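You operate a simulated robot arm through the tools that you are given. There is no shell and no other tool. Be economical: measure what you need, move in short steps, check, and stop when the job is done.

You are at the controls of a simulated two-armed robot. One attempt, no reset.

Task
Pick up the 10 MICRON filter element from the top of the check stand with one hand, pass it to the other hand and put it on the top of the iron plate. Put the gusset plate from the top of the tool bench on the upper shelf of the tool rack. Take the brake pin and leave it on the top of the tool bench. Do these in any order. Set down upright: filter element.
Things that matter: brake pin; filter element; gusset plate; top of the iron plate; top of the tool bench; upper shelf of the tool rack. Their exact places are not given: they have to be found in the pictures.

It is judged by the outcome, as a careful person would: the job done as asked, and still so three seconds after it is handed in. It fails if anything else is knocked over, pushed out of place, dropped, spilled or broken.

Robot
Two 7-joint arms with two-finger parallel grippers on one trunk, on a base that drives. Base frame: it is fixed to the floor where the robot stands at the start and does not move with it; the origin is under the middle of the robot, x ahead of it, y to its left, z up. Lengths are in mm, angles in degrees, forces in N, time in s.
The left shoulder is at the start at [30, 119, 1110], the right one opposite. With the tool pointing down near the work surface each hand reaches from about 260 to 680 mm from the robot's upright axis, wherever it stands, measured 20 degrees to its own side. Places, roughly: brake pin [-1750, -2000, 1250]; gusset plate [-1750, 250, 1000]; top of the iron plate [-1800, 1200, 900]; top of the tool bench [-1900, 700, 900]; upper shelf of the tool rack [2700, -600, 1400]. Payload 3.43 kg a hand.
Tool frame (each hand has its own): the origin (TCP) lies between the finger pads and is the grasp point; the fingertips stand 30 mm ahead of it; z points along the fingers, y is the line along which they close. The gripper opens to 94 mm. The fingers are 28 mm wide and 10 mm thick; the gripper's body (50 by 96 mm) begins 55 mm behind the TCP.
Orientation is told as [roll, pitch, yaw] about the base's x, y, z axes, in that order, counted from this pose: with the fingers straight down and closing along the base's y, the tool's x points along the base's -x, its y along +y and its z along -z.

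Tools
- The arms move only by the tool apply_moves. It takes "left_plan", "right_plan" or both (then of equal length, played together; a hand with none holds still); each is a list of rows, each a list of 3 entries, a list of its own where there are three numbers: the finger opening in mm, from 0 to 94, then the shift along the tool's x, y, z in units of 500 mm (1.0 is 500 mm), then the turn, a rotation vector about the tool's x, y, z in units of 60 degrees (1.0 is 60 degrees). In form: [[jaw, [tx, ty, tz], [wx, wy, wz]], ...]. A call has 1 to 12 rows; each row is the pose to reach, as a shift and turn from the pose commanded when the call began, along the tool's axes at that moment. A call with a number of a shift or a turn outside -1 to 1 is refused whole. Each row takes 0.2 s and may step no farther than 50 mm and 8.6 degrees from the row before; otherwise, or with a gripper value out of range, the whole call is refused. Where a pose cannot be reached the arm comes as near as it can. A force on the tool above 40 N (or 10 N above the force at the start of the call, whichever is more), or a blocked arm, ends the call early, and 0.2 s more pass. Each finger travels about 72 mm/s and halts on what it meets, pressing with about 40 N; the grip force reading is that of the motor and also rises with nothing between the fingers. The clock runs only during rows and for 0.2 s after the last one: add rows that repeat a pose to give the fingers time. It gives the time, the measured TCP pose, the force on the tool (base axes), the opening and the grip force at its end, in the units of the frame above (readings bear some noise), with the torque about the TCP (base axes, N m) and any sound that the robot's microphone picked up.
- Cameras (640 x 400 px; columns grow to the right, rows downward): "scene" is now at [42.4, 14.2, 1809.5]; the picture's right is [0.20, -0.98, 0.00], its down [-0.80, -0.16, -0.57] and it looks along [0.56, 0.11, -0.82] (base axes); focal length 288 px, centre (320, 200). "left" rides on the left gripper at [76, -14, -102] in its tool frame; the picture's right is [0.18, 0.98, 0.00], its down [-0.75, 0.14, -0.64] and it looks along [-0.63, 0.12, 0.77] (tool axes); focal length 243 px, centre (320, 200). "right" rides on the right gripper at [76, 14, -102] in its tool frame; the picture's right is [-0.18, 0.98, 0.00], its down [-0.75, -0.14, -0.64] and it looks along [-0.63, -0.12, 0.77] (tool axes); focal length 243 px, centre (320, 200).
- camera(camera): a new picture of that camera. It takes no simulated time.
- lift_body(by): slides the trunk up (or, below 0, down) by that many mm; the arms and the scene camera ride with it, the base frame stays. It gives what a move gives, with no picture.
- steer(legs): drives the robot by 1 to 6 legs, each [ahead, turn to the left] in mm and degrees, along the robot's own axes; the way and the turn of a leg run together, so that a leg with both is an arc; at most 1500 mm and 180 degrees a leg. The arms and the cameras ride along, it lands a little off, and it stops where it bumps. It gives what a move gives.
- head_to(pan, tilt): turns the head with the scene camera to pan (to the left, within 143 degrees either way) and tilt (down, from -29 to 69), counted from straight ahead of the robot. It gives what a move gives.
- probe_pixels(camera, pixels): for up to 12 pixels [column, row] of the newest picture of that camera ("zoom" is the newest enlarged one), the place [x, y, z] in the base frame of the surface seen there, good to about 3 mm. It takes no simulated time.
- close_up(camera, box): a new picture of the part [left, top, right, bottom] of that camera's present view, enlarged. It takes no simulated time.
- job_done(): hands the job in; it is judged then, once.

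Work in short steps. Measure before you move; look again where a grasp or a placing could have gone wrong, and mend it. You have 110 turns and 108 pictures in all, those below and enlarged ones among them. Open the grippers and draw the arms clear of the work before you hand the job in, unless the task says otherwise.

The tools are called after "Emit:" as a command line: name --argument value ..., lists and objects as JSON in quotes. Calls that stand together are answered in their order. apply_moves: Moves the arms, as the interface text tells. Its arguments: {"type":"object","properties":{"left_plan":{"type":"array"},"right_plan":{"type":"array"}},"required":[]} The other tools are called the same way: lift_body (by) slides the trunk up or down; steer (legs) drives the base; head_to (pan, tilt) turns the head that bears the scene camera; camera (camera) takes a picture; probe_pixels (camera, pixels) gives the place of the surface under pixels of a picture; close_up (camera, box) takes an enlarged picture of a part of a camera's view; job_done () hands the job in.

At the start:

```text
time: 0.0
left_position: [411.7, 235.6, 1213.1]
left_ee_rot: [0.0, 0.0, -0.1]
left_ft_force: [-0.4, 0.3, -1.2]
left_ft_torque: [-0.01, 0.0, -0.01]
left_gripper_width: 94.1
left_grip_force: 0.1
right_position: [337.5, -133.5, 1201.3]
right_ee_rot: [0.0, 0.0, 0.0]
right_ft_force: [-0.3, 0.6, 0.6]
right_ft_torque: [0.0, -0.03, 0.0]
right_gripper_width: 93.7
right_grip_force: 0.0
trunk travel left (down, up): [-375.0, 35.0]
robot x, y, heading: [1.7, 2.0, -0.0]
head pan, tilt: [11.5, 55.0]
```

scene: 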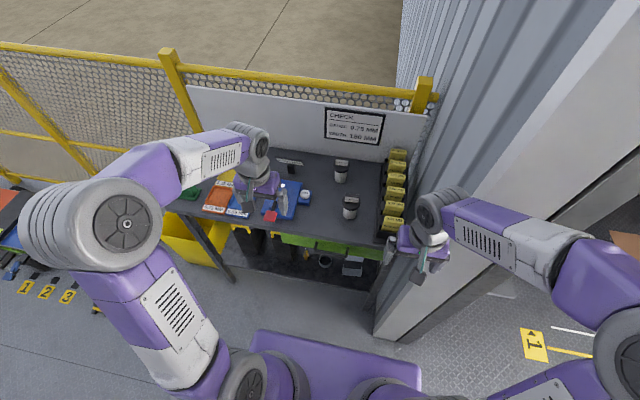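
right: 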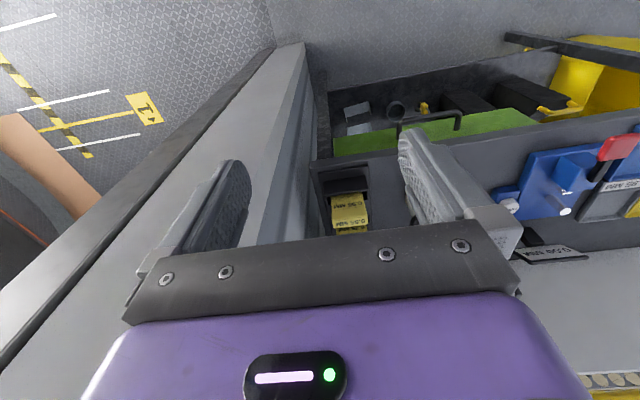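
left: 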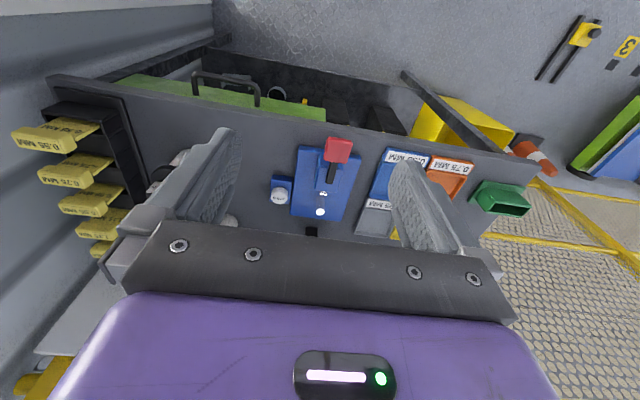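

The check stand is ahead, with two filter-like cylinders at about (341,170) and (350,207). I zoom in to read them.

Emit:
close_up --camera "scene" --box '[260, 140, 420, 240]'

Emit:
probe_pixels --camera "scene" --pixels '[[341, 163], [340, 178], [350, 200], [350, 215], [300, 230], [290, 163], [370, 220], [270, 215]]'

```text
4.00 times, centred on (340, 190) of scene
```

zoom: 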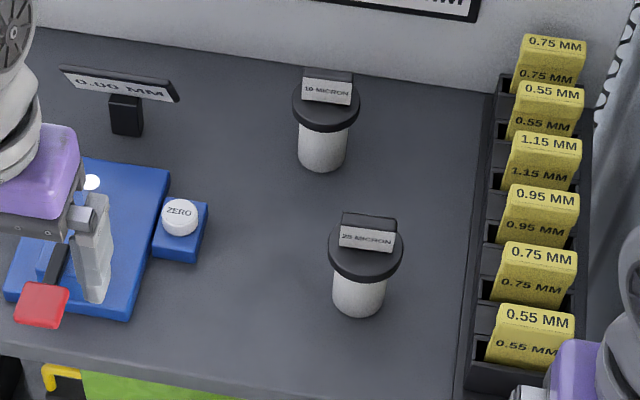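

```text
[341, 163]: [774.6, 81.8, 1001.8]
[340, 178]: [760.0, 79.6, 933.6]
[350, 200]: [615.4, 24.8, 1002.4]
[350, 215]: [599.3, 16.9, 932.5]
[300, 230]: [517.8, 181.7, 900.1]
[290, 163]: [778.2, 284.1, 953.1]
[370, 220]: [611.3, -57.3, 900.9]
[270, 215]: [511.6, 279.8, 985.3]
```

The 10 MICRON element is the far one (about (325,120) in the zoom). I measure its parts and the near one.

Emit:
probe_pixels --camera "zoom" --pixels '[[328, 75], [306, 92], [350, 97], [294, 110], [358, 112], [325, 128], [325, 140], [302, 150], [346, 150], [324, 168], [330, 110], [365, 262]]'

Emit:
head_to --pan 0 --tilt 35

Emit:
camera --camera "scene"

```text
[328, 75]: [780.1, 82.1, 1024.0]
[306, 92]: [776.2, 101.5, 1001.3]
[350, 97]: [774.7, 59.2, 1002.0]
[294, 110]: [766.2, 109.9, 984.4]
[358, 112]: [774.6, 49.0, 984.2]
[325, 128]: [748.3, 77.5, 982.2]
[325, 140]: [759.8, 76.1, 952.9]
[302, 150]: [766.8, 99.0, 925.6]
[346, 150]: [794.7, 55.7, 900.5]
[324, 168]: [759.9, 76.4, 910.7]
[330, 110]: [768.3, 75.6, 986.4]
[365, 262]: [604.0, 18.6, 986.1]
```

```text
time: 0.8
left_position: [413.4, 235.0, 1211.9]
left_ee_rot: [0.1, 0.1, -0.1]
left_ft_force: [0.8, -0.2, 0.3]
left_ft_torque: [-0.02, -0.01, 0.0]
left_gripper_width: 94.1
left_grip_force: 0.0
right_position: [337.2, -133.3, 1200.6]
right_ee_rot: [0.0, 0.0, 0.0]
right_ft_force: [0.2, 0.1, 0.6]
right_ft_torque: [-0.04, -0.01, 0.0]
right_gripper_width: 94.1
right_grip_force: 0.0
trunk travel left (down, up): [-375.0, 35.0]
robot x, y, heading: [-0.4, 0.4, -0.0]
head pan, tilt: [0.0, 35.0]
```

```text
103 pictures are left
```

scene: 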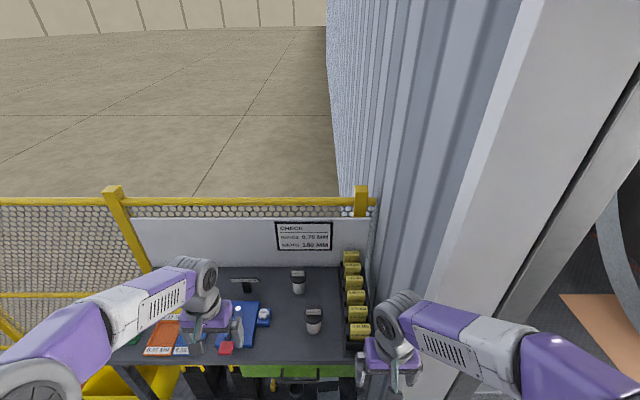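

The 10 MICRON axis is near (782,78), cap ≈66 wide up to z 986, tag up to 1024. I look around for the other spots before deciding how to grasp.

Emit:
head_to --pan 143 --tilt 20

Emit:
camera --camera "scene"

Emit:
head_to --pan -143 --tilt 20

Emit:
camera --camera "scene"

Emit:
head_to --pan -60 --tilt 25

Emit:
camera --camera "scene"

Emit:
head_to --pan 0 --tilt 69

Emit:
camera --camera "scene"

```text
time: 3.1
left_position: [412.4, 235.0, 1211.7]
left_ee_rot: [0.0, 0.0, -0.1]
left_ft_force: [0.3, 0.2, 0.4]
left_ft_torque: [0.01, -0.04, 0.0]
left_gripper_width: 93.9
left_grip_force: 0.0
right_position: [338.3, -134.5, 1200.6]
right_ee_rot: [0.0, 0.1, -0.1]
right_ft_force: [-0.5, 0.2, 0.5]
right_ft_torque: [0.02, -0.02, 0.02]
right_gripper_width: 93.8
right_grip_force: 0.0
trunk travel left (down, up): [-375.0, 35.0]
robot x, y, heading: [-3.9, 2.1, -0.1]
head pan, tilt: [143.0, 20.0]
```

```text
102 pictures are left
```

scene: 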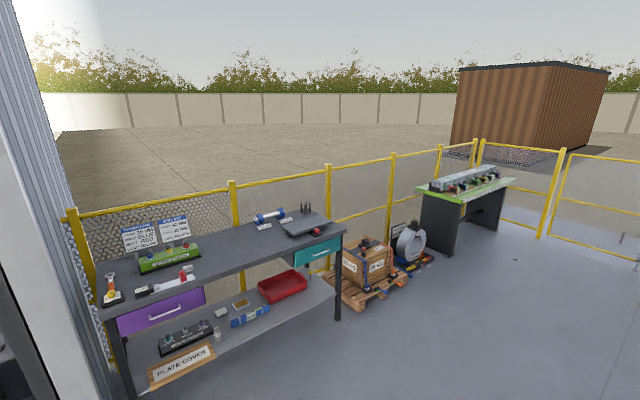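

```text
time: 7.0
left_position: [412.9, 234.8, 1212.2]
left_ee_rot: [0.0, 0.0, 0.0]
left_ft_force: [0.3, 0.0, 0.2]
left_ft_torque: [0.04, -0.02, -0.01]
left_gripper_width: 93.8
left_grip_force: 0.1
right_position: [337.8, -134.2, 1200.9]
right_ee_rot: [0.0, -0.1, 0.0]
right_ft_force: [-0.2, -0.4, 0.7]
right_ft_torque: [0.03, -0.03, -0.01]
right_gripper_width: 93.6
right_grip_force: 0.0
trunk travel left (down, up): [-375.0, 35.0]
robot x, y, heading: [1.6, -0.5, 0.0]
head pan, tilt: [-143.0, 20.0]
```

```text
101 pictures are left
```

scene: 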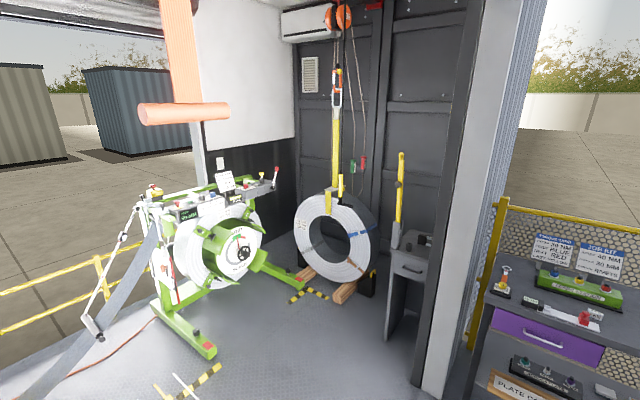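

```text
time: 8.6
left_position: [411.5, 235.6, 1212.5]
left_ee_rot: [0.0, 0.0, 0.0]
left_ft_force: [0.1, 0.2, 0.7]
left_ft_torque: [0.01, -0.03, 0.0]
left_gripper_width: 94.0
left_grip_force: 0.0
right_position: [337.7, -133.5, 1201.1]
right_ee_rot: [0.0, 0.0, 0.0]
right_ft_force: [0.1, 0.3, 0.2]
right_ft_torque: [-0.01, -0.03, -0.02]
right_gripper_width: 93.8
right_grip_force: 0.1
trunk travel left (down, up): [-375.0, 35.0]
robot x, y, heading: [0.6, -1.0, -0.1]
head pan, tilt: [-60.0, 25.0]
```

```text
100 pictures are left
```

scene: 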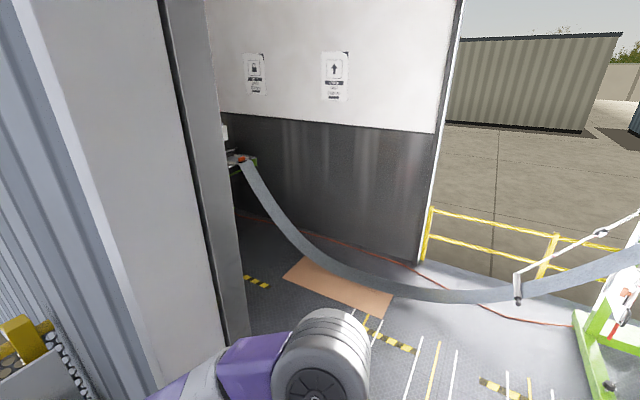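

```text
time: 9.9
left_position: [413.1, 235.3, 1212.3]
left_ee_rot: [0.0, 0.0, 0.0]
left_ft_force: [-0.4, -0.1, 0.0]
left_ft_torque: [0.01, 0.02, -0.04]
left_gripper_width: 93.9
left_grip_force: 0.2
right_position: [337.8, -134.7, 1199.9]
right_ee_rot: [-0.1, 0.0, 0.0]
right_ft_force: [0.4, 0.5, -0.1]
right_ft_torque: [-0.02, 0.03, -0.02]
right_gripper_width: 93.9
right_grip_force: 0.0
trunk travel left (down, up): [-375.0, 35.0]
robot x, y, heading: [0.2, 0.8, -0.4]
head pan, tilt: [0.0, 68.8]
```

```text
99 pictures are left
```

scene: 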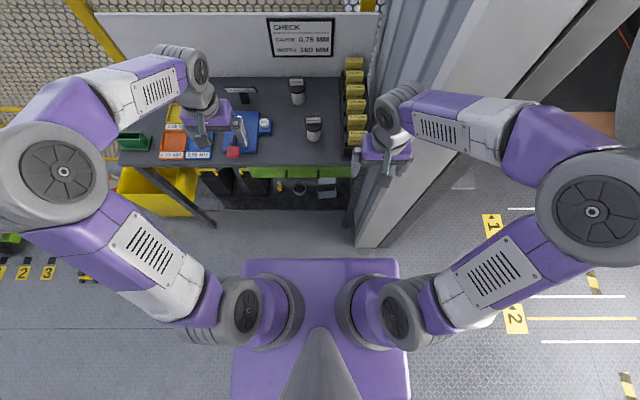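

Top-down view: base front edge near row 262, table front edge near row 165. I measure those to see how far I can drive in.

Emit:
probe_pixels --camera "scene" --pixels '[[320, 264], [245, 270], [395, 270], [280, 163], [340, 163], [210, 225], [345, 205], [365, 240], [300, 205], [130, 165], [300, 180], [296, 82]]'

Emit:
close_up --camera "scene" --box '[220, 60, 380, 160]'

```text
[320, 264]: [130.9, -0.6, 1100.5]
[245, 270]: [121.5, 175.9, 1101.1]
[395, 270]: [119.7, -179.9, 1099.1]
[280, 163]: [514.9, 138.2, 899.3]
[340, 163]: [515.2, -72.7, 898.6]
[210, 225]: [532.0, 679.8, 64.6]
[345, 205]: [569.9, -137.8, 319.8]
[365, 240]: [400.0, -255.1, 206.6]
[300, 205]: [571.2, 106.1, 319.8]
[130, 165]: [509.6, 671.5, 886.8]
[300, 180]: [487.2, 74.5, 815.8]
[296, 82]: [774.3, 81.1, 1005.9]
```

```text
4.00 times, centred on (300, 110) of scene
```

zoom: 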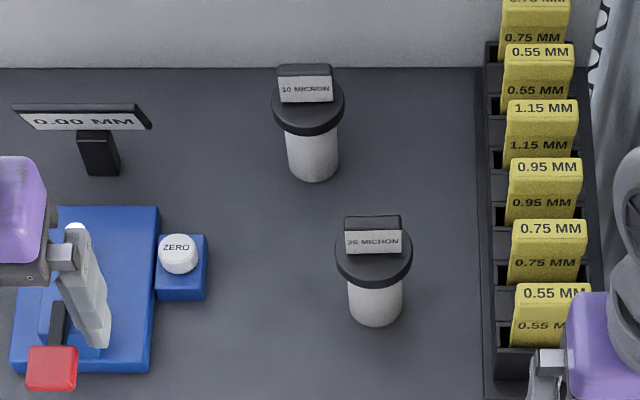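

I plan: left hand takes the cap from above (closing along x), right hand takes the body from its side and later places it. I measure the pillar, board and right elbow before driving closer.

Emit:
camera --camera "scene"

Emit:
probe_pixels --camera "scene" --pixels '[[375, 70], [420, 80], [360, 245], [440, 200], [480, 100], [590, 210], [560, 160], [300, 72], [290, 112], [312, 122], [313, 137], [352, 60]]'

```text
97 pictures are left
```

scene: 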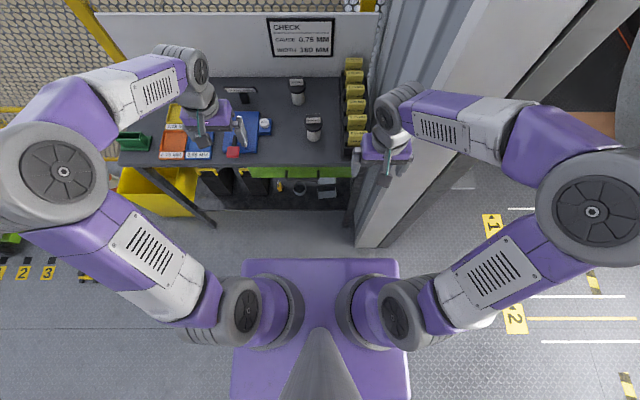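

```text
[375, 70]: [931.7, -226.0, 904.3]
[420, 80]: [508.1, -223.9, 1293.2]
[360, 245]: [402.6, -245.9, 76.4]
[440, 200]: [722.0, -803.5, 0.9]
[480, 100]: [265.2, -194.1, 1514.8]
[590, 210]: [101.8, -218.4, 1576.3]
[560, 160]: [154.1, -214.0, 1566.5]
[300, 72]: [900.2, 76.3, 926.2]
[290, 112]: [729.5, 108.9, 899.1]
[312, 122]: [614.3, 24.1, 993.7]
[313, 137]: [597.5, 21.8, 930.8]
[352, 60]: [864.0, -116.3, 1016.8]
```

Clear: pillar edge y ≤ -224, board x=900, elbows are up high. I drive with a small left shift: turn, ahead, turn back.

Emit:
steer --legs '[[0, 35], [195, 0], [0, -35]]'

Emit:
camera --camera "scene"

```text
time: 14.8
left_position: [580.3, 342.2, 1213.2]
left_ee_rot: [0.0, 0.0, -0.4]
left_ft_force: [-0.1, -0.5, 0.9]
left_ft_torque: [0.0, 0.0, 0.0]
left_gripper_width: 93.9
left_grip_force: 0.1
right_position: [501.6, -25.5, 1199.7]
right_ee_rot: [0.0, 0.0, -0.5]
right_ft_force: [-0.1, 0.5, -0.3]
right_ft_torque: [-0.01, 0.0, -0.03]
right_gripper_width: 93.7
right_grip_force: 0.1
trunk travel left (down, up): [-375.0, 35.0]
robot x, y, heading: [165.8, 116.1, -0.5]
head pan, tilt: [0.0, 68.8]
```

```text
96 pictures are left
```

scene: 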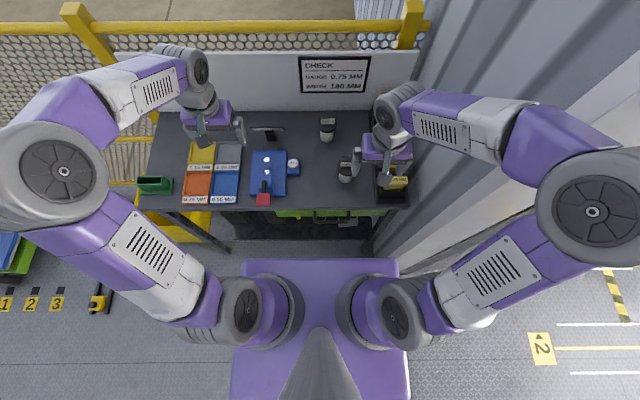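

Now the left hand moves above the 10 MICRON element (782,78) while turning toward yaw -90.

Emit:
apply_moves --left_plan '[[94, [-0.05, -0.066, 0.016], [0, 0, 0.12]], [94, [-0.1, -0.132, 0.03], [0, 0, 0.25]], [94, [-0.15, -0.198, 0.045], [0, 0, 0.37]], [94, [-0.2, -0.264, 0.06], [0, 0, 0.5]], [94, [-0.25, -0.33, 0.08], [0, 0, 0.62]], [94, [-0.3, -0.396, 0.09], [0, 0, 0.75]], [94, [-0.355, -0.462, 0.1], [0, 0, 0.87]], [94, [-0.404, -0.528, 0.11], [0, 0, 1.0]]]'

```text
time: 16.6
left_position: [775.7, 75.9, 1158.7]
left_ee_rot: [0.0, 0.0, -60.6]
left_ft_force: [-0.3, -0.2, 0.8]
left_ft_torque: [0.0, 0.0, 0.0]
left_gripper_width: 93.7
left_grip_force: 0.0
right_position: [503.5, -26.7, 1200.8]
right_ee_rot: [0.0, 0.1, -0.5]
right_ft_force: [0.0, -0.5, 0.7]
right_ft_torque: [0.06, 0.04, -0.01]
right_gripper_width: 94.0
right_grip_force: 0.1
trunk travel left (down, up): [-375.0, 35.0]
robot x, y, heading: [163.1, 111.5, -0.3]
head pan, tilt: [0.0, 68.8]
```

Finishing the turn to -90 in place.

Emit:
apply_moves --left_plan '[[94, [0, 0, 0], [0, 0, 0.125]], [94, [0, 0, 0], [0, 0, 0.25]], [94, [0, 0, 0], [0, 0, 0.37]], [94, [0, 0, 0], [0, 0, 0.49]]]'

Emit:
camera --camera "left"

Emit:
close_up --camera "scene" --box '[240, 80, 400, 180]'

```text
time: 17.6
left_position: [776.0, 78.2, 1157.1]
left_ee_rot: [0.0, 0.1, -90.0]
left_ft_force: [-0.2, 0.0, -0.1]
left_ft_torque: [0.01, 0.0, 0.02]
left_gripper_width: 94.0
left_grip_force: 0.0
left hand out of reach, approached as far as the arm can: row 1, 2
right_position: [500.7, -24.9, 1199.8]
right_ee_rot: [0.0, 0.0, -0.5]
right_ft_force: [-0.1, 0.3, -0.2]
right_ft_torque: [0.03, -0.03, 0.01]
right_gripper_width: 94.0
right_grip_force: 0.0
trunk travel left (down, up): [-375.0, 35.0]
robot x, y, heading: [161.7, 111.2, -0.5]
head pan, tilt: [0.0, 68.8]
```

```text
95 pictures are left
```

left: 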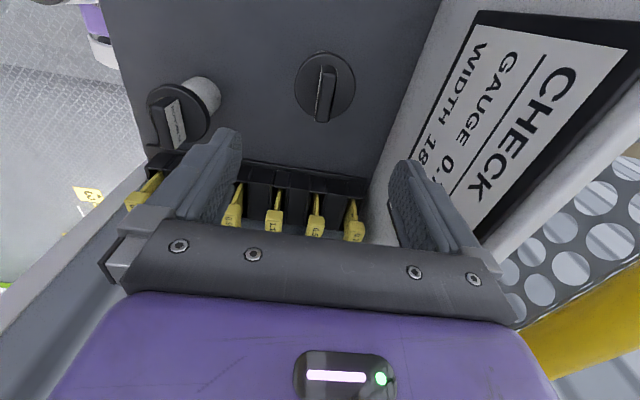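

```text
4.00 times, centred on (320, 130) of scene
```

zoom: 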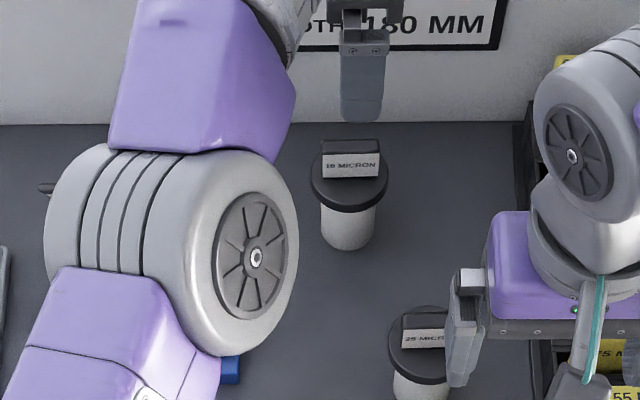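

The left camera shows the 10 MICRON cap at about (325,86). I probe the cap rim for the centre.

Emit:
probe_pixels --camera "left" --pixels '[[298, 86], [352, 86], [325, 55], [320, 118], [335, 118], [345, 70], [305, 70], [327, 75], [340, 100], [308, 105]]'

```text
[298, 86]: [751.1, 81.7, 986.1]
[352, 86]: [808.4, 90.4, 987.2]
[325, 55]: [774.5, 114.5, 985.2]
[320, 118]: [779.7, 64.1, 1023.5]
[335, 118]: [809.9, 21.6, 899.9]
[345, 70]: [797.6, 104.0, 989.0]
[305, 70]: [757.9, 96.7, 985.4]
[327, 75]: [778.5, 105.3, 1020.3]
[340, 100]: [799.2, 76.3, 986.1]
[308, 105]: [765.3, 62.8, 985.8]
```

Cap centre ≈ (780.5, 80). Descending straight to TCP z 990 with the jaw open.

Emit:
apply_moves --left_plan '[[94, [0.004, 0.009, 0.06], [0, 0, 0]], [94, [0.004, 0.009, 0.12], [0, 0, 0]], [94, [0.004, 0.009, 0.18], [0, 0, 0]], [94, [0.004, 0.009, 0.22], [0, 0, 0]], [94, [0.004, 0.009, 0.22], [0, 0, 0]]]'

Emit:
camera --camera "left"

```text
time: 18.8
left_position: [783.3, 80.2, 1046.3]
left_ee_rot: [0.0, 0.0, -89.9]
left_ft_force: [0.2, -0.2, -0.1]
left_ft_torque: [0.0, 0.01, 0.02]
left_gripper_width: 94.1
left_grip_force: 0.0
right_position: [500.5, -24.7, 1200.0]
right_ee_rot: [0.0, 0.0, -0.5]
right_ft_force: [-0.1, -0.6, 0.7]
right_ft_torque: [0.01, 0.01, -0.02]
right_gripper_width: 93.9
right_grip_force: 0.1
trunk travel left (down, up): [-375.0, 35.0]
robot x, y, heading: [162.3, 112.6, -0.3]
head pan, tilt: [0.0, 68.8]
```

```text
93 pictures are left
```

left: 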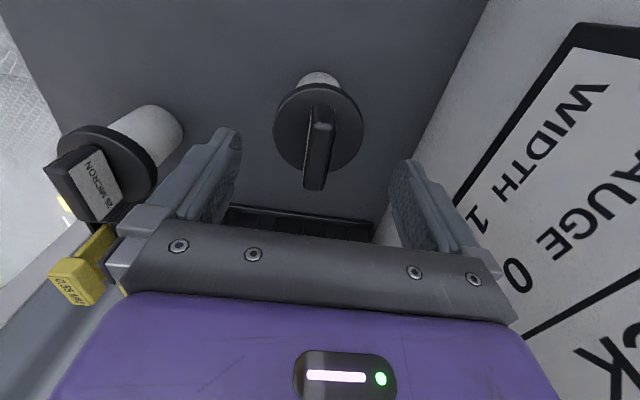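

Aligned, the cap sits between the fingers. Down to z ≈ 991 and close.

Emit:
apply_moves --left_plan '[[94, [0, -0.004, 0.04], [0, 0, 0]], [94, [0, -0.005, 0.08], [0, 0, 0]], [94, [0, -0.005, 0.111], [0, 0, 0]], [94, [0, -0.005, 0.111], [0, 0, 0]], [60, [0, -0.005, 0.111], [0, 0, 0]], [55, [0, -0.005, 0.111], [0, 0, 0]], [55, [0, -0.005, 0.111], [0, 0, 0]]]'

Emit:
camera --camera "left"

```text
time: 20.4
left_position: [779.1, 80.7, 993.3]
left_ee_rot: [0.0, 0.0, -89.9]
left_ft_force: [1.2, 0.1, -0.2]
left_ft_torque: [0.05, -0.04, 0.0]
left_gripper_width: 64.9
left_grip_force: 40.2
right_position: [501.0, -25.1, 1200.4]
right_ee_rot: [0.0, 0.0, -0.5]
right_ft_force: [-0.4, -0.2, -0.6]
right_ft_torque: [-0.01, 0.02, -0.01]
right_gripper_width: 94.3
right_grip_force: 0.1
trunk travel left (down, up): [-375.0, 35.0]
robot x, y, heading: [163.9, 113.8, -0.7]
head pan, tilt: [0.0, 68.8]
```

```text
92 pictures are left
```

left: 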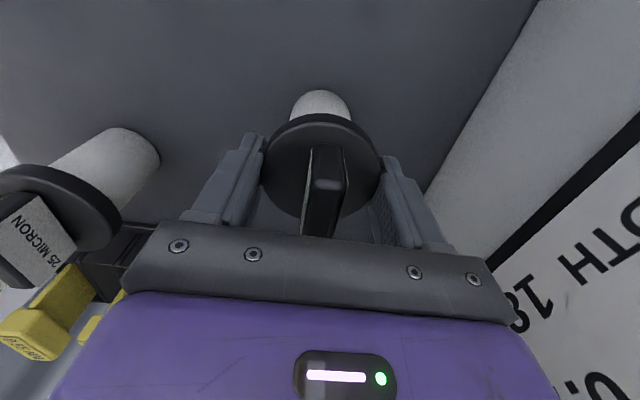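

Held (64.9 mm, 40 N). Lift straight up, then pull back a little while rising.

Emit:
apply_moves --left_plan '[[55, [0, 0, -0.06], [0, 0, 0]], [55, [0, 0, -0.14], [0, 0, 0]], [55, [0, 0, -0.23], [0, 0, 0]], [55, [0, 0, -0.32], [0, 0, 0]], [55, [0, -0.04, -0.38], [0, 0, 0]], [55, [0.02, -0.12, -0.42], [0, 0, 0]], [55, [0.04, -0.2, -0.44], [0, 0, 0]], [55, [0.06, -0.29, -0.44], [0, 0, 0]], [55, [0.06, -0.29, -0.44], [0, 0, 0]]]'

Emit:
camera --camera "scene"

```text
time: 22.4
left_position: [744.0, 68.2, 1251.2]
left_ee_rot: [-0.1, 0.0, -89.9]
left_ft_force: [-0.1, 0.2, -0.6]
left_ft_torque: [0.0, -0.02, -0.02]
left_gripper_width: 64.4
left_grip_force: 40.3
left hand out of reach, approached as far as the arm can: row 4, 5, 6, 7, 8, 9
right_position: [500.3, -24.4, 1200.6]
right_ee_rot: [0.0, 0.0, -0.4]
right_ft_force: [0.2, 0.7, -0.2]
right_ft_torque: [0.01, 0.0, -0.02]
right_gripper_width: 93.9
right_grip_force: 0.0
trunk travel left (down, up): [-375.0, 35.0]
robot x, y, heading: [163.1, 109.0, -0.6]
head pan, tilt: [0.0, 68.8]
```

```text
91 pictures are left
```

scene: 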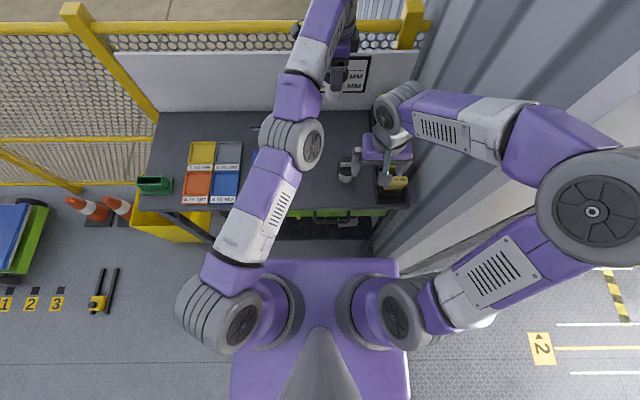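

Element is held at z 1251, clear of everything. I drive back into the open for the handover.

Emit:
steer --legs '[[-650, 0]]'

Emit:
apply_moves --left_plan '[[55, [0, -0.08, 0], [0, 0, 0]], [55, [0, -0.16, 0.02], [0, 0, 0]], [55, [0.0, -0.24, 0.04], [0, 0, 0]], [55, [0.0, -0.32, 0.06], [0, 0, 0]], [55, [0.0, -0.38, 0.08], [0, 0, 0]], [55, [0.0, -0.38, 0.08], [0, 0, 0]]]'

Emit:
camera --camera "scene"

```text
time: 26.1
left_position: [78.6, 68.7, 1250.3]
left_ee_rot: [0.0, 0.0, -90.9]
left_ft_force: [0.5, -0.4, -1.6]
left_ft_torque: [-0.01, 0.0, -0.02]
left_gripper_width: 65.2
left_grip_force: 40.8
right_position: [-166.7, -20.2, 1200.5]
right_ee_rot: [0.1, 0.0, -1.6]
right_ft_force: [-0.5, 0.3, 0.0]
right_ft_torque: [0.0, 0.0, 0.0]
right_gripper_width: 94.2
right_grip_force: 0.0
trunk travel left (down, up): [-375.0, 35.0]
robot x, y, heading: [-502.7, 122.7, -1.5]
head pan, tilt: [0.0, 68.8]
```

```text
time: 27.5
left_position: [30.0, -10.8, 1263.6]
left_ee_rot: [-0.2, 0.0, -90.8]
left_ft_force: [1.5, 1.0, -1.7]
left_ft_torque: [-0.02, 0.05, -0.01]
left_gripper_width: 65.1
left_grip_force: 40.2
left hand out of reach, approached as far as the arm can: row 1, 2, 3, 4, 5, 6
right_position: [-165.5, -19.8, 1200.0]
right_ee_rot: [0.0, 0.0, -1.5]
right_ft_force: [-0.8, 0.6, 0.4]
right_ft_torque: [-0.03, 0.0, 0.0]
right_gripper_width: 94.0
right_grip_force: 0.0
trunk travel left (down, up): [-375.0, 35.0]
robot x, y, heading: [-497.2, 122.7, -1.4]
head pan, tilt: [0.0, 68.8]
```

```text
90 pictures are left
```

scene: 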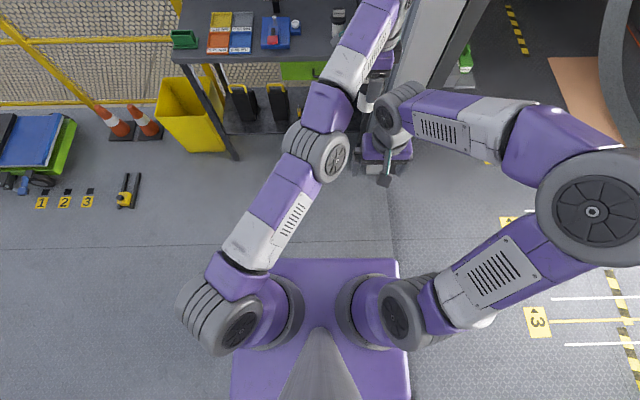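

The left arm is at a wrist limit and slid to the right. I turn it back toward yaw -30 while moving it left.

Emit:
apply_moves --left_plan '[[55, [0.06, 0, 0], [0, 0, -0.12]], [55, [0.13, 0, 0], [0, 0, -0.24]], [55, [0.2, 0, 0], [0, 0, -0.36]], [55, [0.27, 0, 0], [0, 0, -0.48]], [55, [0.34, 0, 0], [0, 0, -0.6]], [55, [0.4, -0.02, 0], [0, 0, -0.72]], [55, [0.44, -0.06, 0], [0, 0, -0.85]], [55, [0.46, -0.1, 0], [0, 0, -0.98]], [55, [0.46, -0.1, 0], [0, 0, -0.98]]]'

Emit:
camera --camera "scene"

```text
time: 29.5
left_position: [98.0, 197.5, 1293.3]
left_ee_rot: [0.0, 0.2, -31.9]
left_ft_force: [-0.2, 0.4, -1.1]
left_ft_torque: [0.02, -0.01, 0.02]
left_gripper_width: 64.9
left_grip_force: 39.3
left hand out of reach, approached as far as the arm can: row 1, 2, 3, 4, 5, 6, 7, 8, 9
right_position: [-166.3, -20.2, 1201.1]
right_ee_rot: [0.1, 0.0, -1.5]
right_ft_force: [-0.2, -0.2, 0.1]
right_ft_torque: [0.01, -0.02, 0.01]
right_gripper_width: 94.2
right_grip_force: 0.0
trunk travel left (down, up): [-375.0, 35.0]
robot x, y, heading: [-498.1, 120.3, -1.6]
head pan, tilt: [0.0, 68.8]
```

```text
89 pictures are left
```

scene: 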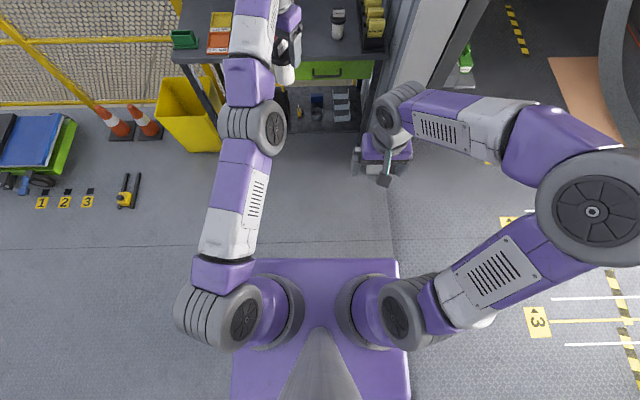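

The arm is stretched out; I bring it down and in to a comfortable place.

Emit:
apply_moves --left_plan '[[55, [0.04, -0.027, 0.05], [0, 0, 0]], [55, [0.08, -0.053, 0.1], [0, 0, 0]], [55, [0.12, -0.08, 0.14], [0, 0, 0]], [55, [0.17, -0.107, 0.18], [0, 0, 0]], [55, [0.21, -0.133, 0.2], [0, 0, 0]], [55, [0.254, -0.16, 0.2], [0, 0, 0]], [55, [0.254, -0.16, 0.2], [0, 0, 0]]]'

```text
time: 31.1
left_position: [112.3, 165.1, 1238.9]
left_ee_rot: [0.0, 0.2, -32.0]
left_ft_force: [0.1, -0.1, -1.5]
left_ft_torque: [0.03, 0.04, 0.0]
left_gripper_width: 64.8
left_grip_force: 41.0
left hand out of reach, approached as far as the arm can: row 1, 2, 3, 4, 5, 6, 7
right_position: [-164.7, -18.9, 1198.9]
right_ee_rot: [0.0, 0.0, -1.5]
right_ft_force: [-0.2, -0.5, -0.4]
right_ft_torque: [-0.01, -0.01, -0.02]
right_gripper_width: 94.1
right_grip_force: 0.1
trunk travel left (down, up): [-375.0, 35.0]
robot x, y, heading: [-499.8, 124.7, -1.4]
head pan, tilt: [0.0, 68.8]
```

Still sticking near a straight elbow. I turn the hand back to yaw 0 and lower it further to break out of it.

Emit:
apply_moves --left_plan '[[55, [0.05, -0.03, 0.03], [0, 0, -0.1]], [55, [0.1, -0.06, 0.06], [0, 0, -0.2]], [55, [0.15, -0.1, 0.08], [0, 0, -0.3]], [55, [0.2, -0.13, 0.1], [0, 0, -0.4]], [55, [0.25, -0.16, 0.12], [0, 0, -0.53]], [55, [0.3, -0.19, 0.12], [0, 0, -0.53]], [55, [0.35, -0.22, 0.12], [0, 0, -0.53]]]'

Emit:
camera --camera "scene"

```text
time: 32.7
left_position: [106.3, 116.3, 1217.5]
left_ee_rot: [0.1, 0.1, -0.2]
left_ft_force: [0.1, -0.9, -1.7]
left_ft_torque: [0.0, 0.0, 0.03]
left_gripper_width: 65.0
left_grip_force: 39.9
left hand out of reach, approached as far as the arm can: row 1, 2, 3, 4, 5, 6, 7
right_position: [-166.9, -18.4, 1200.7]
right_ee_rot: [0.0, -0.1, -1.5]
right_ft_force: [0.2, -0.3, -0.2]
right_ft_torque: [-0.02, -0.01, -0.06]
right_gripper_width: 94.0
right_grip_force: 0.1
trunk travel left (down, up): [-375.0, 35.0]
robot x, y, heading: [-503.3, 120.8, -1.5]
head pan, tilt: [0.0, 68.8]
```

```text
88 pictures are left
```

scene: 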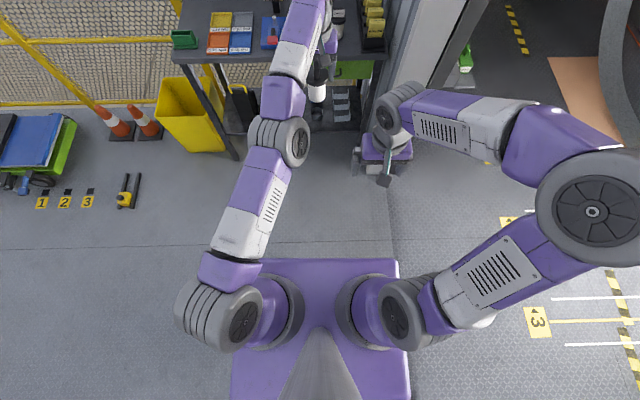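

Elbow appears straight. I try moving toward the known good starting pose (robot-relative (410,235,1213)), with steps to the left and in.

Emit:
apply_moves --left_plan '[[55, [0, 0.08, 0], [0, 0, 0]], [55, [0, 0.16, 0], [0, 0, 0]], [55, [0, 0.24, 0], [0, 0, 0]], [55, [0, 0.32, 0], [0, 0, 0]], [55, [0.0, 0.4, 0], [0, 0, 0]], [55, [0.0, 0.48, 0], [0, 0, 0]]]'

```text
time: 34.1
left_position: [128.3, 359.9, 1224.0]
left_ee_rot: [0.0, 0.1, -0.4]
left_ft_force: [-0.6, 1.1, -0.7]
left_ft_torque: [0.01, 0.01, 0.01]
left_gripper_width: 64.9
left_grip_force: 39.8
left hand out of reach, approached as far as the arm can: row 1, 2, 3, 4, 5, 6
right_position: [-166.8, -18.0, 1199.8]
right_ee_rot: [0.0, 0.0, -1.6]
right_ft_force: [0.5, 0.0, -0.1]
right_ft_torque: [0.0, 0.01, 0.03]
right_gripper_width: 93.9
right_grip_force: 0.0
trunk travel left (down, up): [-375.0, 35.0]
robot x, y, heading: [-502.9, 122.3, -1.6]
head pan, tilt: [0.0, 68.8]
```

The hand follows sideways motion but not inward. I look at the arm's shape.

Emit:
head_to --pan 20 --tilt 40

Emit:
camera --camera "scene"

Emit:
probe_pixels --camera "scene" --pixels '[[200, 360], [240, 250], [270, 190], [300, 130], [320, 100], [330, 80], [300, 200], [250, 220]]'

```text
time: 35.0
left_position: [129.1, 358.0, 1225.3]
left_ee_rot: [0.0, 0.1, -0.3]
left_ft_force: [-0.3, 0.5, -1.1]
left_ft_torque: [-0.02, -0.01, -0.02]
left_gripper_width: 65.1
left_grip_force: 39.9
right_position: [-165.0, -18.3, 1200.1]
right_ee_rot: [0.0, 0.0, -1.5]
right_ft_force: [-0.7, -0.3, 0.7]
right_ft_torque: [0.0, -0.03, -0.02]
right_gripper_width: 94.1
right_grip_force: 0.2
trunk travel left (down, up): [-375.0, 35.0]
robot x, y, heading: [-500.6, 123.7, -1.9]
head pan, tilt: [20.0, 40.0]
```

```text
87 pictures are left
```

scene: 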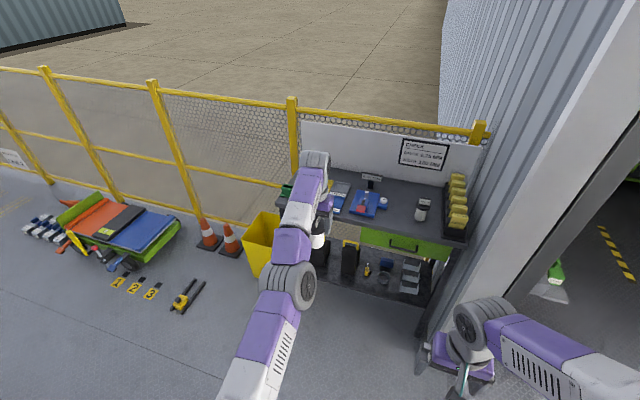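

```text
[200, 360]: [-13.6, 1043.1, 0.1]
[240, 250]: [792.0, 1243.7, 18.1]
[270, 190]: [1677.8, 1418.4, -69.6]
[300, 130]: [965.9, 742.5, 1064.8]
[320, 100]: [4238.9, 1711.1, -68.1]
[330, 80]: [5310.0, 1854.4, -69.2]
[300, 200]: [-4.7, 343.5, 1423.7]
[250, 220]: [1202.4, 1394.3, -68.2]
```

Arm is essentially straight, possibly just past it. I command outward first (nothing ahead until x≈490), to let the elbow unlock.

Emit:
apply_moves --left_plan '[[55, [-0.1, 0, 0], [0, 0, 0]], [55, [-0.2, 0, 0], [0, 0, 0]], [55, [-0.3, 0, 0], [0, 0, 0]], [55, [-0.4, 0, 0], [0, 0, 0]], [55, [-0.3, 0, 0], [0, 0, 0]], [55, [-0.2, 0, 0], [0, 0, 0]], [55, [-0.1, 0, 0], [0, 0, 0]], [55, [0, 0, 0], [0, 0, 0]], [55, [0.1, 0, 0], [0, 0, 0]], [55, [0.2, 0, 0], [0, 0, 0]]]'

```text
time: 37.2
left_position: [116.5, 366.6, 1256.9]
left_ee_rot: [-0.1, 0.2, -0.2]
left_ft_force: [-0.2, 0.1, -1.4]
left_ft_torque: [0.02, -0.01, 0.0]
left_gripper_width: 65.0
left_grip_force: 40.0
left hand out of reach, approached as far as the arm can: row 1, 2, 3, 4, 5, 6, 7, 9, 10
right_position: [-166.1, -18.6, 1201.6]
right_ee_rot: [0.0, 0.0, -1.5]
right_ft_force: [-0.9, -0.6, 0.2]
right_ft_torque: [0.04, 0.01, 0.02]
right_gripper_width: 94.0
right_grip_force: 0.0
trunk travel left (down, up): [-375.0, 35.0]
robot x, y, heading: [-498.7, 123.7, -1.6]
head pan, tilt: [20.0, 40.0]
```

Inward fails, so the elbow seems bent past straight, with the wrist at its limit. I tilt the hand toward the robot to push the forearm down (elbow up), then pull in.

Emit:
apply_moves --left_plan '[[55, [-0.1, 0, 0], [0, 0.13, 0]], [55, [-0.15, 0, 0], [0, 0.26, 0]], [55, [-0.15, 0, 0], [0, 0.39, 0]], [55, [-0.1, 0, 0], [0, 0.5, 0]], [55, [0, 0, 0], [0, 0.5, 0]], [55, [0.1, 0, 0], [0, 0.5, 0]], [55, [0.2, 0, 0.0], [0, 0.5, 0]], [55, [0.3, 0, 0.0], [0, 0.5, 0]], [55, [0.3, 0, 0.0], [0, 0.5, 0]]]'

Emit:
camera --camera "scene"

```text
time: 39.2
left_position: [-31.9, 365.8, 1247.2]
left_ee_rot: [0.1, 30.0, -0.3]
left_ft_force: [0.0, -0.1, -1.2]
left_ft_torque: [-0.01, 0.01, -0.02]
left_gripper_width: 65.0
left_grip_force: 40.0
left hand out of reach, approached as far as the arm can: row 1, 2, 3, 4, 5, 6, 7
right_position: [-163.4, -20.2, 1199.3]
right_ee_rot: [0.0, 0.1, -1.5]
right_ft_force: [0.2, 0.6, -0.5]
right_ft_torque: [0.02, 0.04, 0.01]
right_gripper_width: 94.2
right_grip_force: 0.0
trunk travel left (down, up): [-375.0, 35.0]
robot x, y, heading: [-497.9, 124.5, -1.4]
head pan, tilt: [20.0, 40.0]
```

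```text
86 pictures are left
```

scene: 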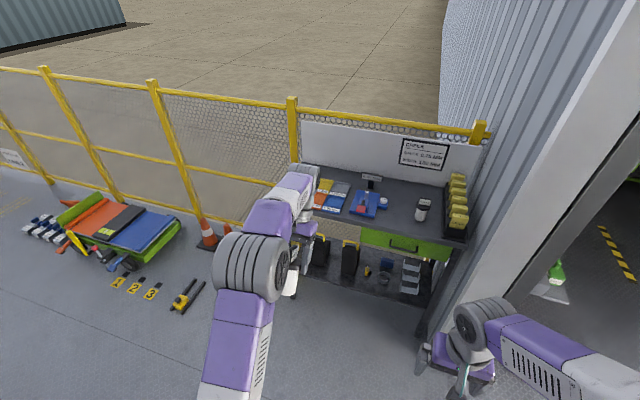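

It worked: elbow is up again. Untilt and move to the handover spot in front of the robot.

Emit:
apply_moves --left_plan '[[55, [0.005, -0.08, 0.029], [0, -0.125, 0]], [55, [0.01, -0.16, 0.058], [0, -0.25, 0]], [55, [0.015, -0.24, 0.087], [0, -0.375, 0]], [55, [0.021, -0.31, 0.116], [0, -0.5, 0]], [55, [0.021, -0.34, 0.116], [0, -0.5, 0]]]'

Emit:
apply_moves --left_plan '[[55, [0, 0, 0], [0, 0, 0.12]], [55, [0, 0, 0], [0, 0, 0.25]], [55, [0, 0, 0], [0, 0, 0.37]], [55, [0, 0, 0], [0, 0, 0.5]], [55, [0, 0, 0], [0, 0, 0.62]], [55, [0, 0, 0], [0, 0, 0.75]], [55, [0, 0, 0], [0, 0, 0.87]], [55, [0, 0, 0], [0, 0, 1.0]]]'

```text
time: 40.4
left_position: [-73.7, 195.1, 1205.3]
left_ee_rot: [0.0, 0.1, -0.1]
left_ft_force: [0.8, 0.0, -1.3]
left_ft_torque: [0.03, -0.01, 0.02]
left_gripper_width: 64.7
left_grip_force: 39.8
right_position: [-165.2, -19.4, 1200.3]
right_ee_rot: [-0.1, 0.2, -1.5]
right_ft_force: [0.0, -0.1, 0.9]
right_ft_torque: [0.03, -0.01, -0.04]
right_gripper_width: 93.9
right_grip_force: 0.0
trunk travel left (down, up): [-375.0, 35.0]
robot x, y, heading: [-499.1, 122.8, -1.2]
head pan, tilt: [20.0, 40.0]
```

```text
time: 42.2
left_position: [-74.9, 197.8, 1205.2]
left_ee_rot: [0.0, 0.1, -60.4]
left_ft_force: [0.1, -0.7, -1.9]
left_ft_torque: [-0.02, -0.01, 0.01]
left_gripper_width: 64.8
left_grip_force: 40.0
right_position: [-165.9, -18.9, 1199.8]
right_ee_rot: [0.0, 0.0, -1.5]
right_ft_force: [-0.5, -0.1, -1.9]
right_ft_torque: [0.02, -0.01, 0.02]
right_gripper_width: 93.9
right_grip_force: 0.0
trunk travel left (down, up): [-375.0, 35.0]
robot x, y, heading: [-499.1, 122.7, -1.4]
head pan, tilt: [20.0, 40.0]
```

Finish the left turn to -90 and start the right hand turning to yaw -60 while moving to a pre-approach spot.

Emit:
apply_moves --left_plan '[[55, [0, 0, 0], [0, 0, 0.12]], [55, [0, 0, 0], [0, 0, 0.25]], [55, [0, 0, 0], [0, 0, 0.37]], [55, [0, 0, 0], [0, 0, 0.49]], [55, [0, 0, 0], [0, 0, 0.49]], [55, [0, 0, 0], [0, 0, 0.49]], [55, [0, 0, 0], [0, 0, 0.49]], [55, [0, 0, 0], [0, 0, 0.49]]]' --right_plan '[[94, [-0.02, -0.01, 0.012], [0, 0, 0.12]], [94, [-0.04, -0.02, 0.025], [0, 0, 0.25]], [94, [-0.06, -0.03, 0.037], [0, 0, 0.37]], [94, [-0.09, -0.04, 0.05], [0, 0, 0.5]], [94, [-0.11, -0.05, 0.062], [0, 0, 0.62]], [94, [-0.14, -0.06, 0.075], [0, 0, 0.75]], [94, [-0.16, -0.07, 0.087], [0, 0, 0.87]], [94, [-0.18, -0.082, 0.1], [0, 0, 1.0]]]'

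Emit:
apply_moves --right_plan '[[94, [0, 0, 0], [0, 0, 0.12]], [94, [0, 0, 0], [0, 0, 0.25]], [94, [0, 0, 0], [0, 0, 0.37]], [94, [0, 0, 0], [0, 0, 0.48]]]'

```text
time: 44.0
left_position: [-74.1, 198.6, 1205.0]
left_ee_rot: [-0.1, 0.0, -89.7]
left_ft_force: [0.7, -0.8, -1.2]
left_ft_torque: [0.02, 0.0, -0.01]
left_gripper_width: 64.8
left_grip_force: 40.5
right_position: [-76.1, -61.1, 1149.9]
right_ee_rot: [-0.1, 0.0, -61.7]
right_ft_force: [0.4, -0.3, 0.5]
right_ft_torque: [-0.02, -0.01, -0.03]
right_gripper_width: 94.2
right_grip_force: 0.1
trunk travel left (down, up): [-375.0, 35.0]
robot x, y, heading: [-499.0, 122.1, -1.3]
head pan, tilt: [20.0, 40.0]
```

```text
time: 45.0
left_position: [-74.6, 198.8, 1204.1]
left_ee_rot: [0.0, 0.0, -89.6]
left_ft_force: [-0.1, -0.4, -0.9]
left_ft_torque: [0.01, 0.0, -0.02]
left_gripper_width: 64.9
left_grip_force: 39.7
right_position: [-76.4, -62.2, 1149.6]
right_ee_rot: [0.1, 0.1, -90.4]
right_ft_force: [0.9, 0.3, 0.7]
right_ft_torque: [0.01, 0.01, 0.02]
right_gripper_width: 94.1
right_grip_force: 0.1
trunk travel left (down, up): [-375.0, 35.0]
robot x, y, heading: [-501.1, 120.6, -1.3]
head pan, tilt: [20.0, 40.0]
```

Tilt the right hand 60° so the fingers point toward +y (camera on top).

Emit:
apply_moves --right_plan '[[94, [0, 0, 0], [0, 0.12, 0]], [94, [0, 0, 0], [0, 0.25, 0]], [94, [0, 0, 0], [0, 0.37, 0]], [94, [0, 0, 0], [0, 0.5, 0]], [94, [0, 0, 0], [0, 0.62, 0]], [94, [0, 0, 0], [0, 0.75, 0]], [94, [0, 0, 0], [0, 0.87, 0]], [94, [0, 0, 0], [0, 1.0, 0]]]'

Emit:
head_to --pan 0 --tilt 55

Emit:
camera --camera "scene"

Emit:
camera --camera "right"

```text
time: 46.8
left_position: [-74.1, 197.2, 1203.9]
left_ee_rot: [-0.2, 0.1, -89.7]
left_ft_force: [-0.7, -0.3, -1.4]
left_ft_torque: [0.02, -0.01, 0.0]
left_gripper_width: 64.9
left_grip_force: 39.7
right_position: [-76.0, -63.2, 1149.6]
right_ee_rot: [0.0, 60.3, -90.3]
right_ft_force: [0.1, -0.3, -0.3]
right_ft_torque: [0.01, 0.0, -0.01]
right_gripper_width: 94.1
right_grip_force: 0.2
trunk travel left (down, up): [-375.0, 35.0]
robot x, y, heading: [-499.3, 123.9, -1.7]
head pan, tilt: [20.0, 40.0]
```

```text
time: 47.6
left_position: [-73.9, 198.1, 1206.1]
left_ee_rot: [0.1, 0.1, -89.6]
left_ft_force: [-0.4, 1.1, -1.2]
left_ft_torque: [-0.03, -0.02, 0.03]
left_gripper_width: 64.8
left_grip_force: 39.9
right_position: [-75.2, -63.4, 1150.7]
right_ee_rot: [0.0, 60.0, -90.3]
right_ft_force: [0.6, 0.6, 0.4]
right_ft_torque: [0.01, -0.04, 0.01]
right_gripper_width: 93.8
right_grip_force: 0.0
trunk travel left (down, up): [-375.0, 35.0]
robot x, y, heading: [-499.0, 123.4, -1.5]
head pan, tilt: [0.0, 55.0]
```

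```text
85 pictures are left
```

scene: 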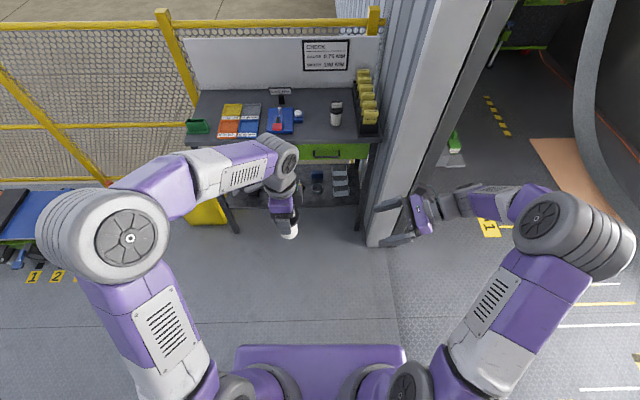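

```text
84 pictures are left
```

right: 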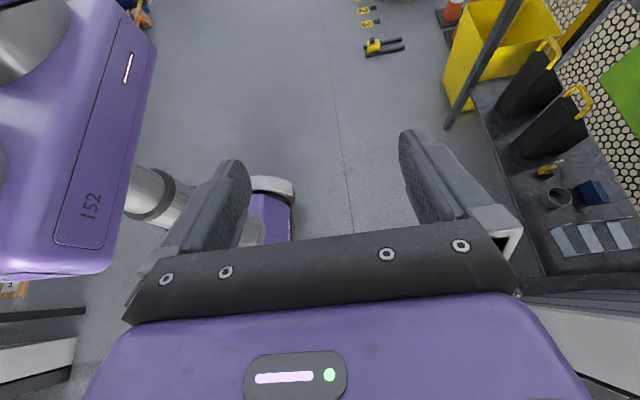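

The left hand holds the element at (288,225) in view. The right hand goes to a pre-approach at y=100, tilted to 70°.

Emit:
apply_moves --right_plan '[[94, [0.037, 0, 0.072], [0, 0.06, 0]], [94, [0.075, 0, 0.145], [0, 0.12, 0]], [94, [0.112, 0, 0.218], [0, 0.167, 0]], [94, [0.149, 0.003, 0.29], [0, 0.167, 0]], [94, [0.149, 0.003, 0.29], [0, 0.167, 0]]]'

Emit:
camera --camera "right"

Emit:
close_up --camera "scene" --box '[220, 130, 420, 255]'

```text
time: 48.8
left_position: [-75.1, 197.6, 1204.8]
left_ee_rot: [0.0, 0.1, -89.7]
left_ft_force: [-0.3, 0.3, -2.0]
left_ft_torque: [0.01, -0.03, 0.0]
left_gripper_width: 64.8
left_grip_force: 39.7
right_position: [-73.6, 97.3, 1144.3]
right_ee_rot: [-0.1, 70.1, -90.3]
right_ft_force: [-0.3, 0.3, 0.0]
right_ft_torque: [0.02, -0.01, -0.02]
right_gripper_width: 93.8
right_grip_force: 0.1
trunk travel left (down, up): [-375.0, 35.0]
robot x, y, heading: [-498.7, 122.7, -1.4]
head pan, tilt: [0.0, 55.0]
```

```text
83 pictures are left
```

right: 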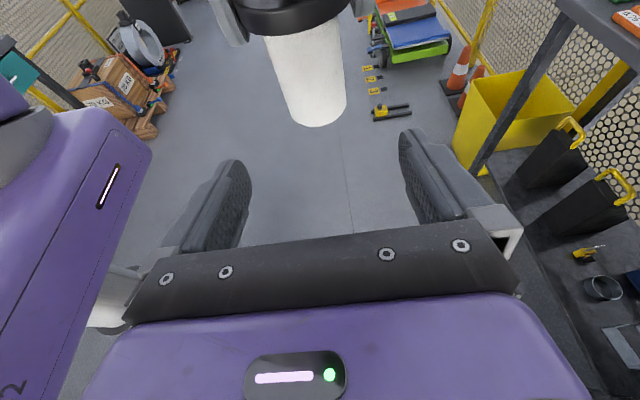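

```text
3.20 times, centred on (320, 192) of scene
```

zoom: 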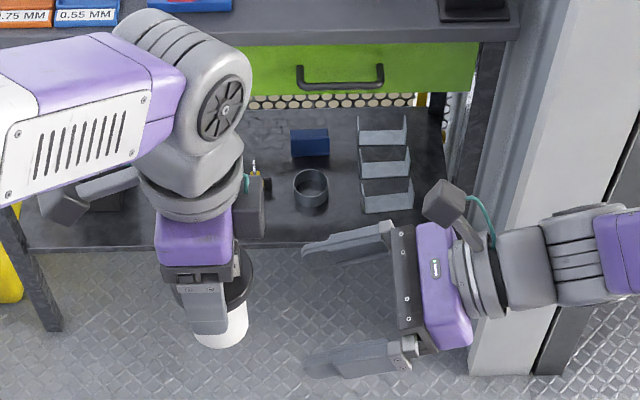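

The element's body is ahead at (310,80) in the right view. I probe it to confirm alignment.

Emit:
probe_pixels --camera "right" --pixels '[[320, 121], [310, 80], [285, 80], [338, 80], [300, 42], [295, 25], [265, 40], [336, 25]]'

```text
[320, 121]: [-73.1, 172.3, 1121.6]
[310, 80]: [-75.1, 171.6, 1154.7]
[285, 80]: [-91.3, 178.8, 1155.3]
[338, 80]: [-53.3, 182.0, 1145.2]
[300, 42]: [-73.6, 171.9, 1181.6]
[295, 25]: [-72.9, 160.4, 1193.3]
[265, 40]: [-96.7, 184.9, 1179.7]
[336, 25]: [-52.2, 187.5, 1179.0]
```

Body axis ≈ (-73.5,194.5). Advance the right hand 90 mm along +y and close to a light grip.

Emit:
apply_moves --right_plan '[[94, [0.02, 0, 0.056], [0, 0, 0]], [94, [0.04, 0, 0.112], [0, 0, 0]], [94, [0.0616, 0, 0.169], [0, 0, 0]], [94, [0.0616, 0, 0.169], [0, 0, 0]]]'

Emit:
camera --camera "right"

Emit:
close_up --camera "scene" --box '[220, 130, 420, 255]'

```text
time: 49.8
left_position: [-76.0, 197.2, 1205.2]
left_ee_rot: [0.0, 0.1, -89.7]
left_ft_force: [0.6, 0.0, -0.5]
left_ft_torque: [0.0, 0.01, 0.01]
left_gripper_width: 64.8
left_grip_force: 40.1
right_position: [-73.1, 189.4, 1143.0]
right_ee_rot: [0.0, 70.0, -90.3]
right_ft_force: [0.0, -0.4, -0.2]
right_ft_torque: [0.0, 0.0, -0.03]
right_gripper_width: 94.2
right_grip_force: 0.0
trunk travel left (down, up): [-375.0, 35.0]
robot x, y, heading: [-496.5, 122.5, -1.3]
head pan, tilt: [0.0, 55.0]
```

```text
81 pictures are left
```

right: 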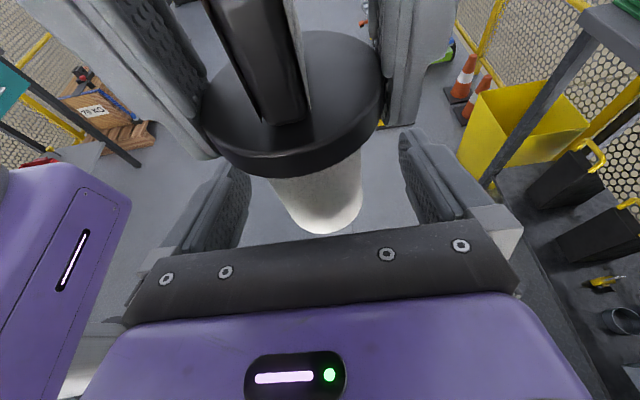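

```text
3.20 times, centred on (320, 192) of scene
```

zoom: 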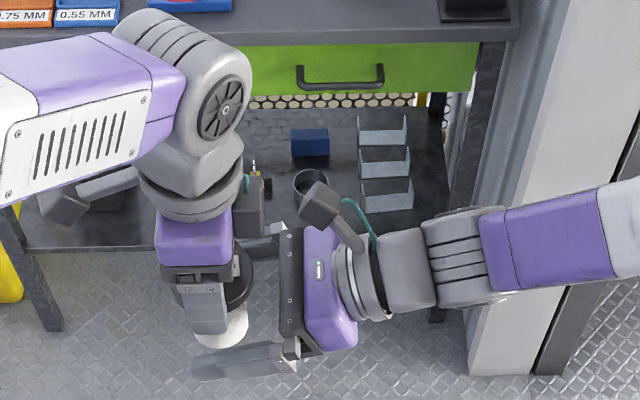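

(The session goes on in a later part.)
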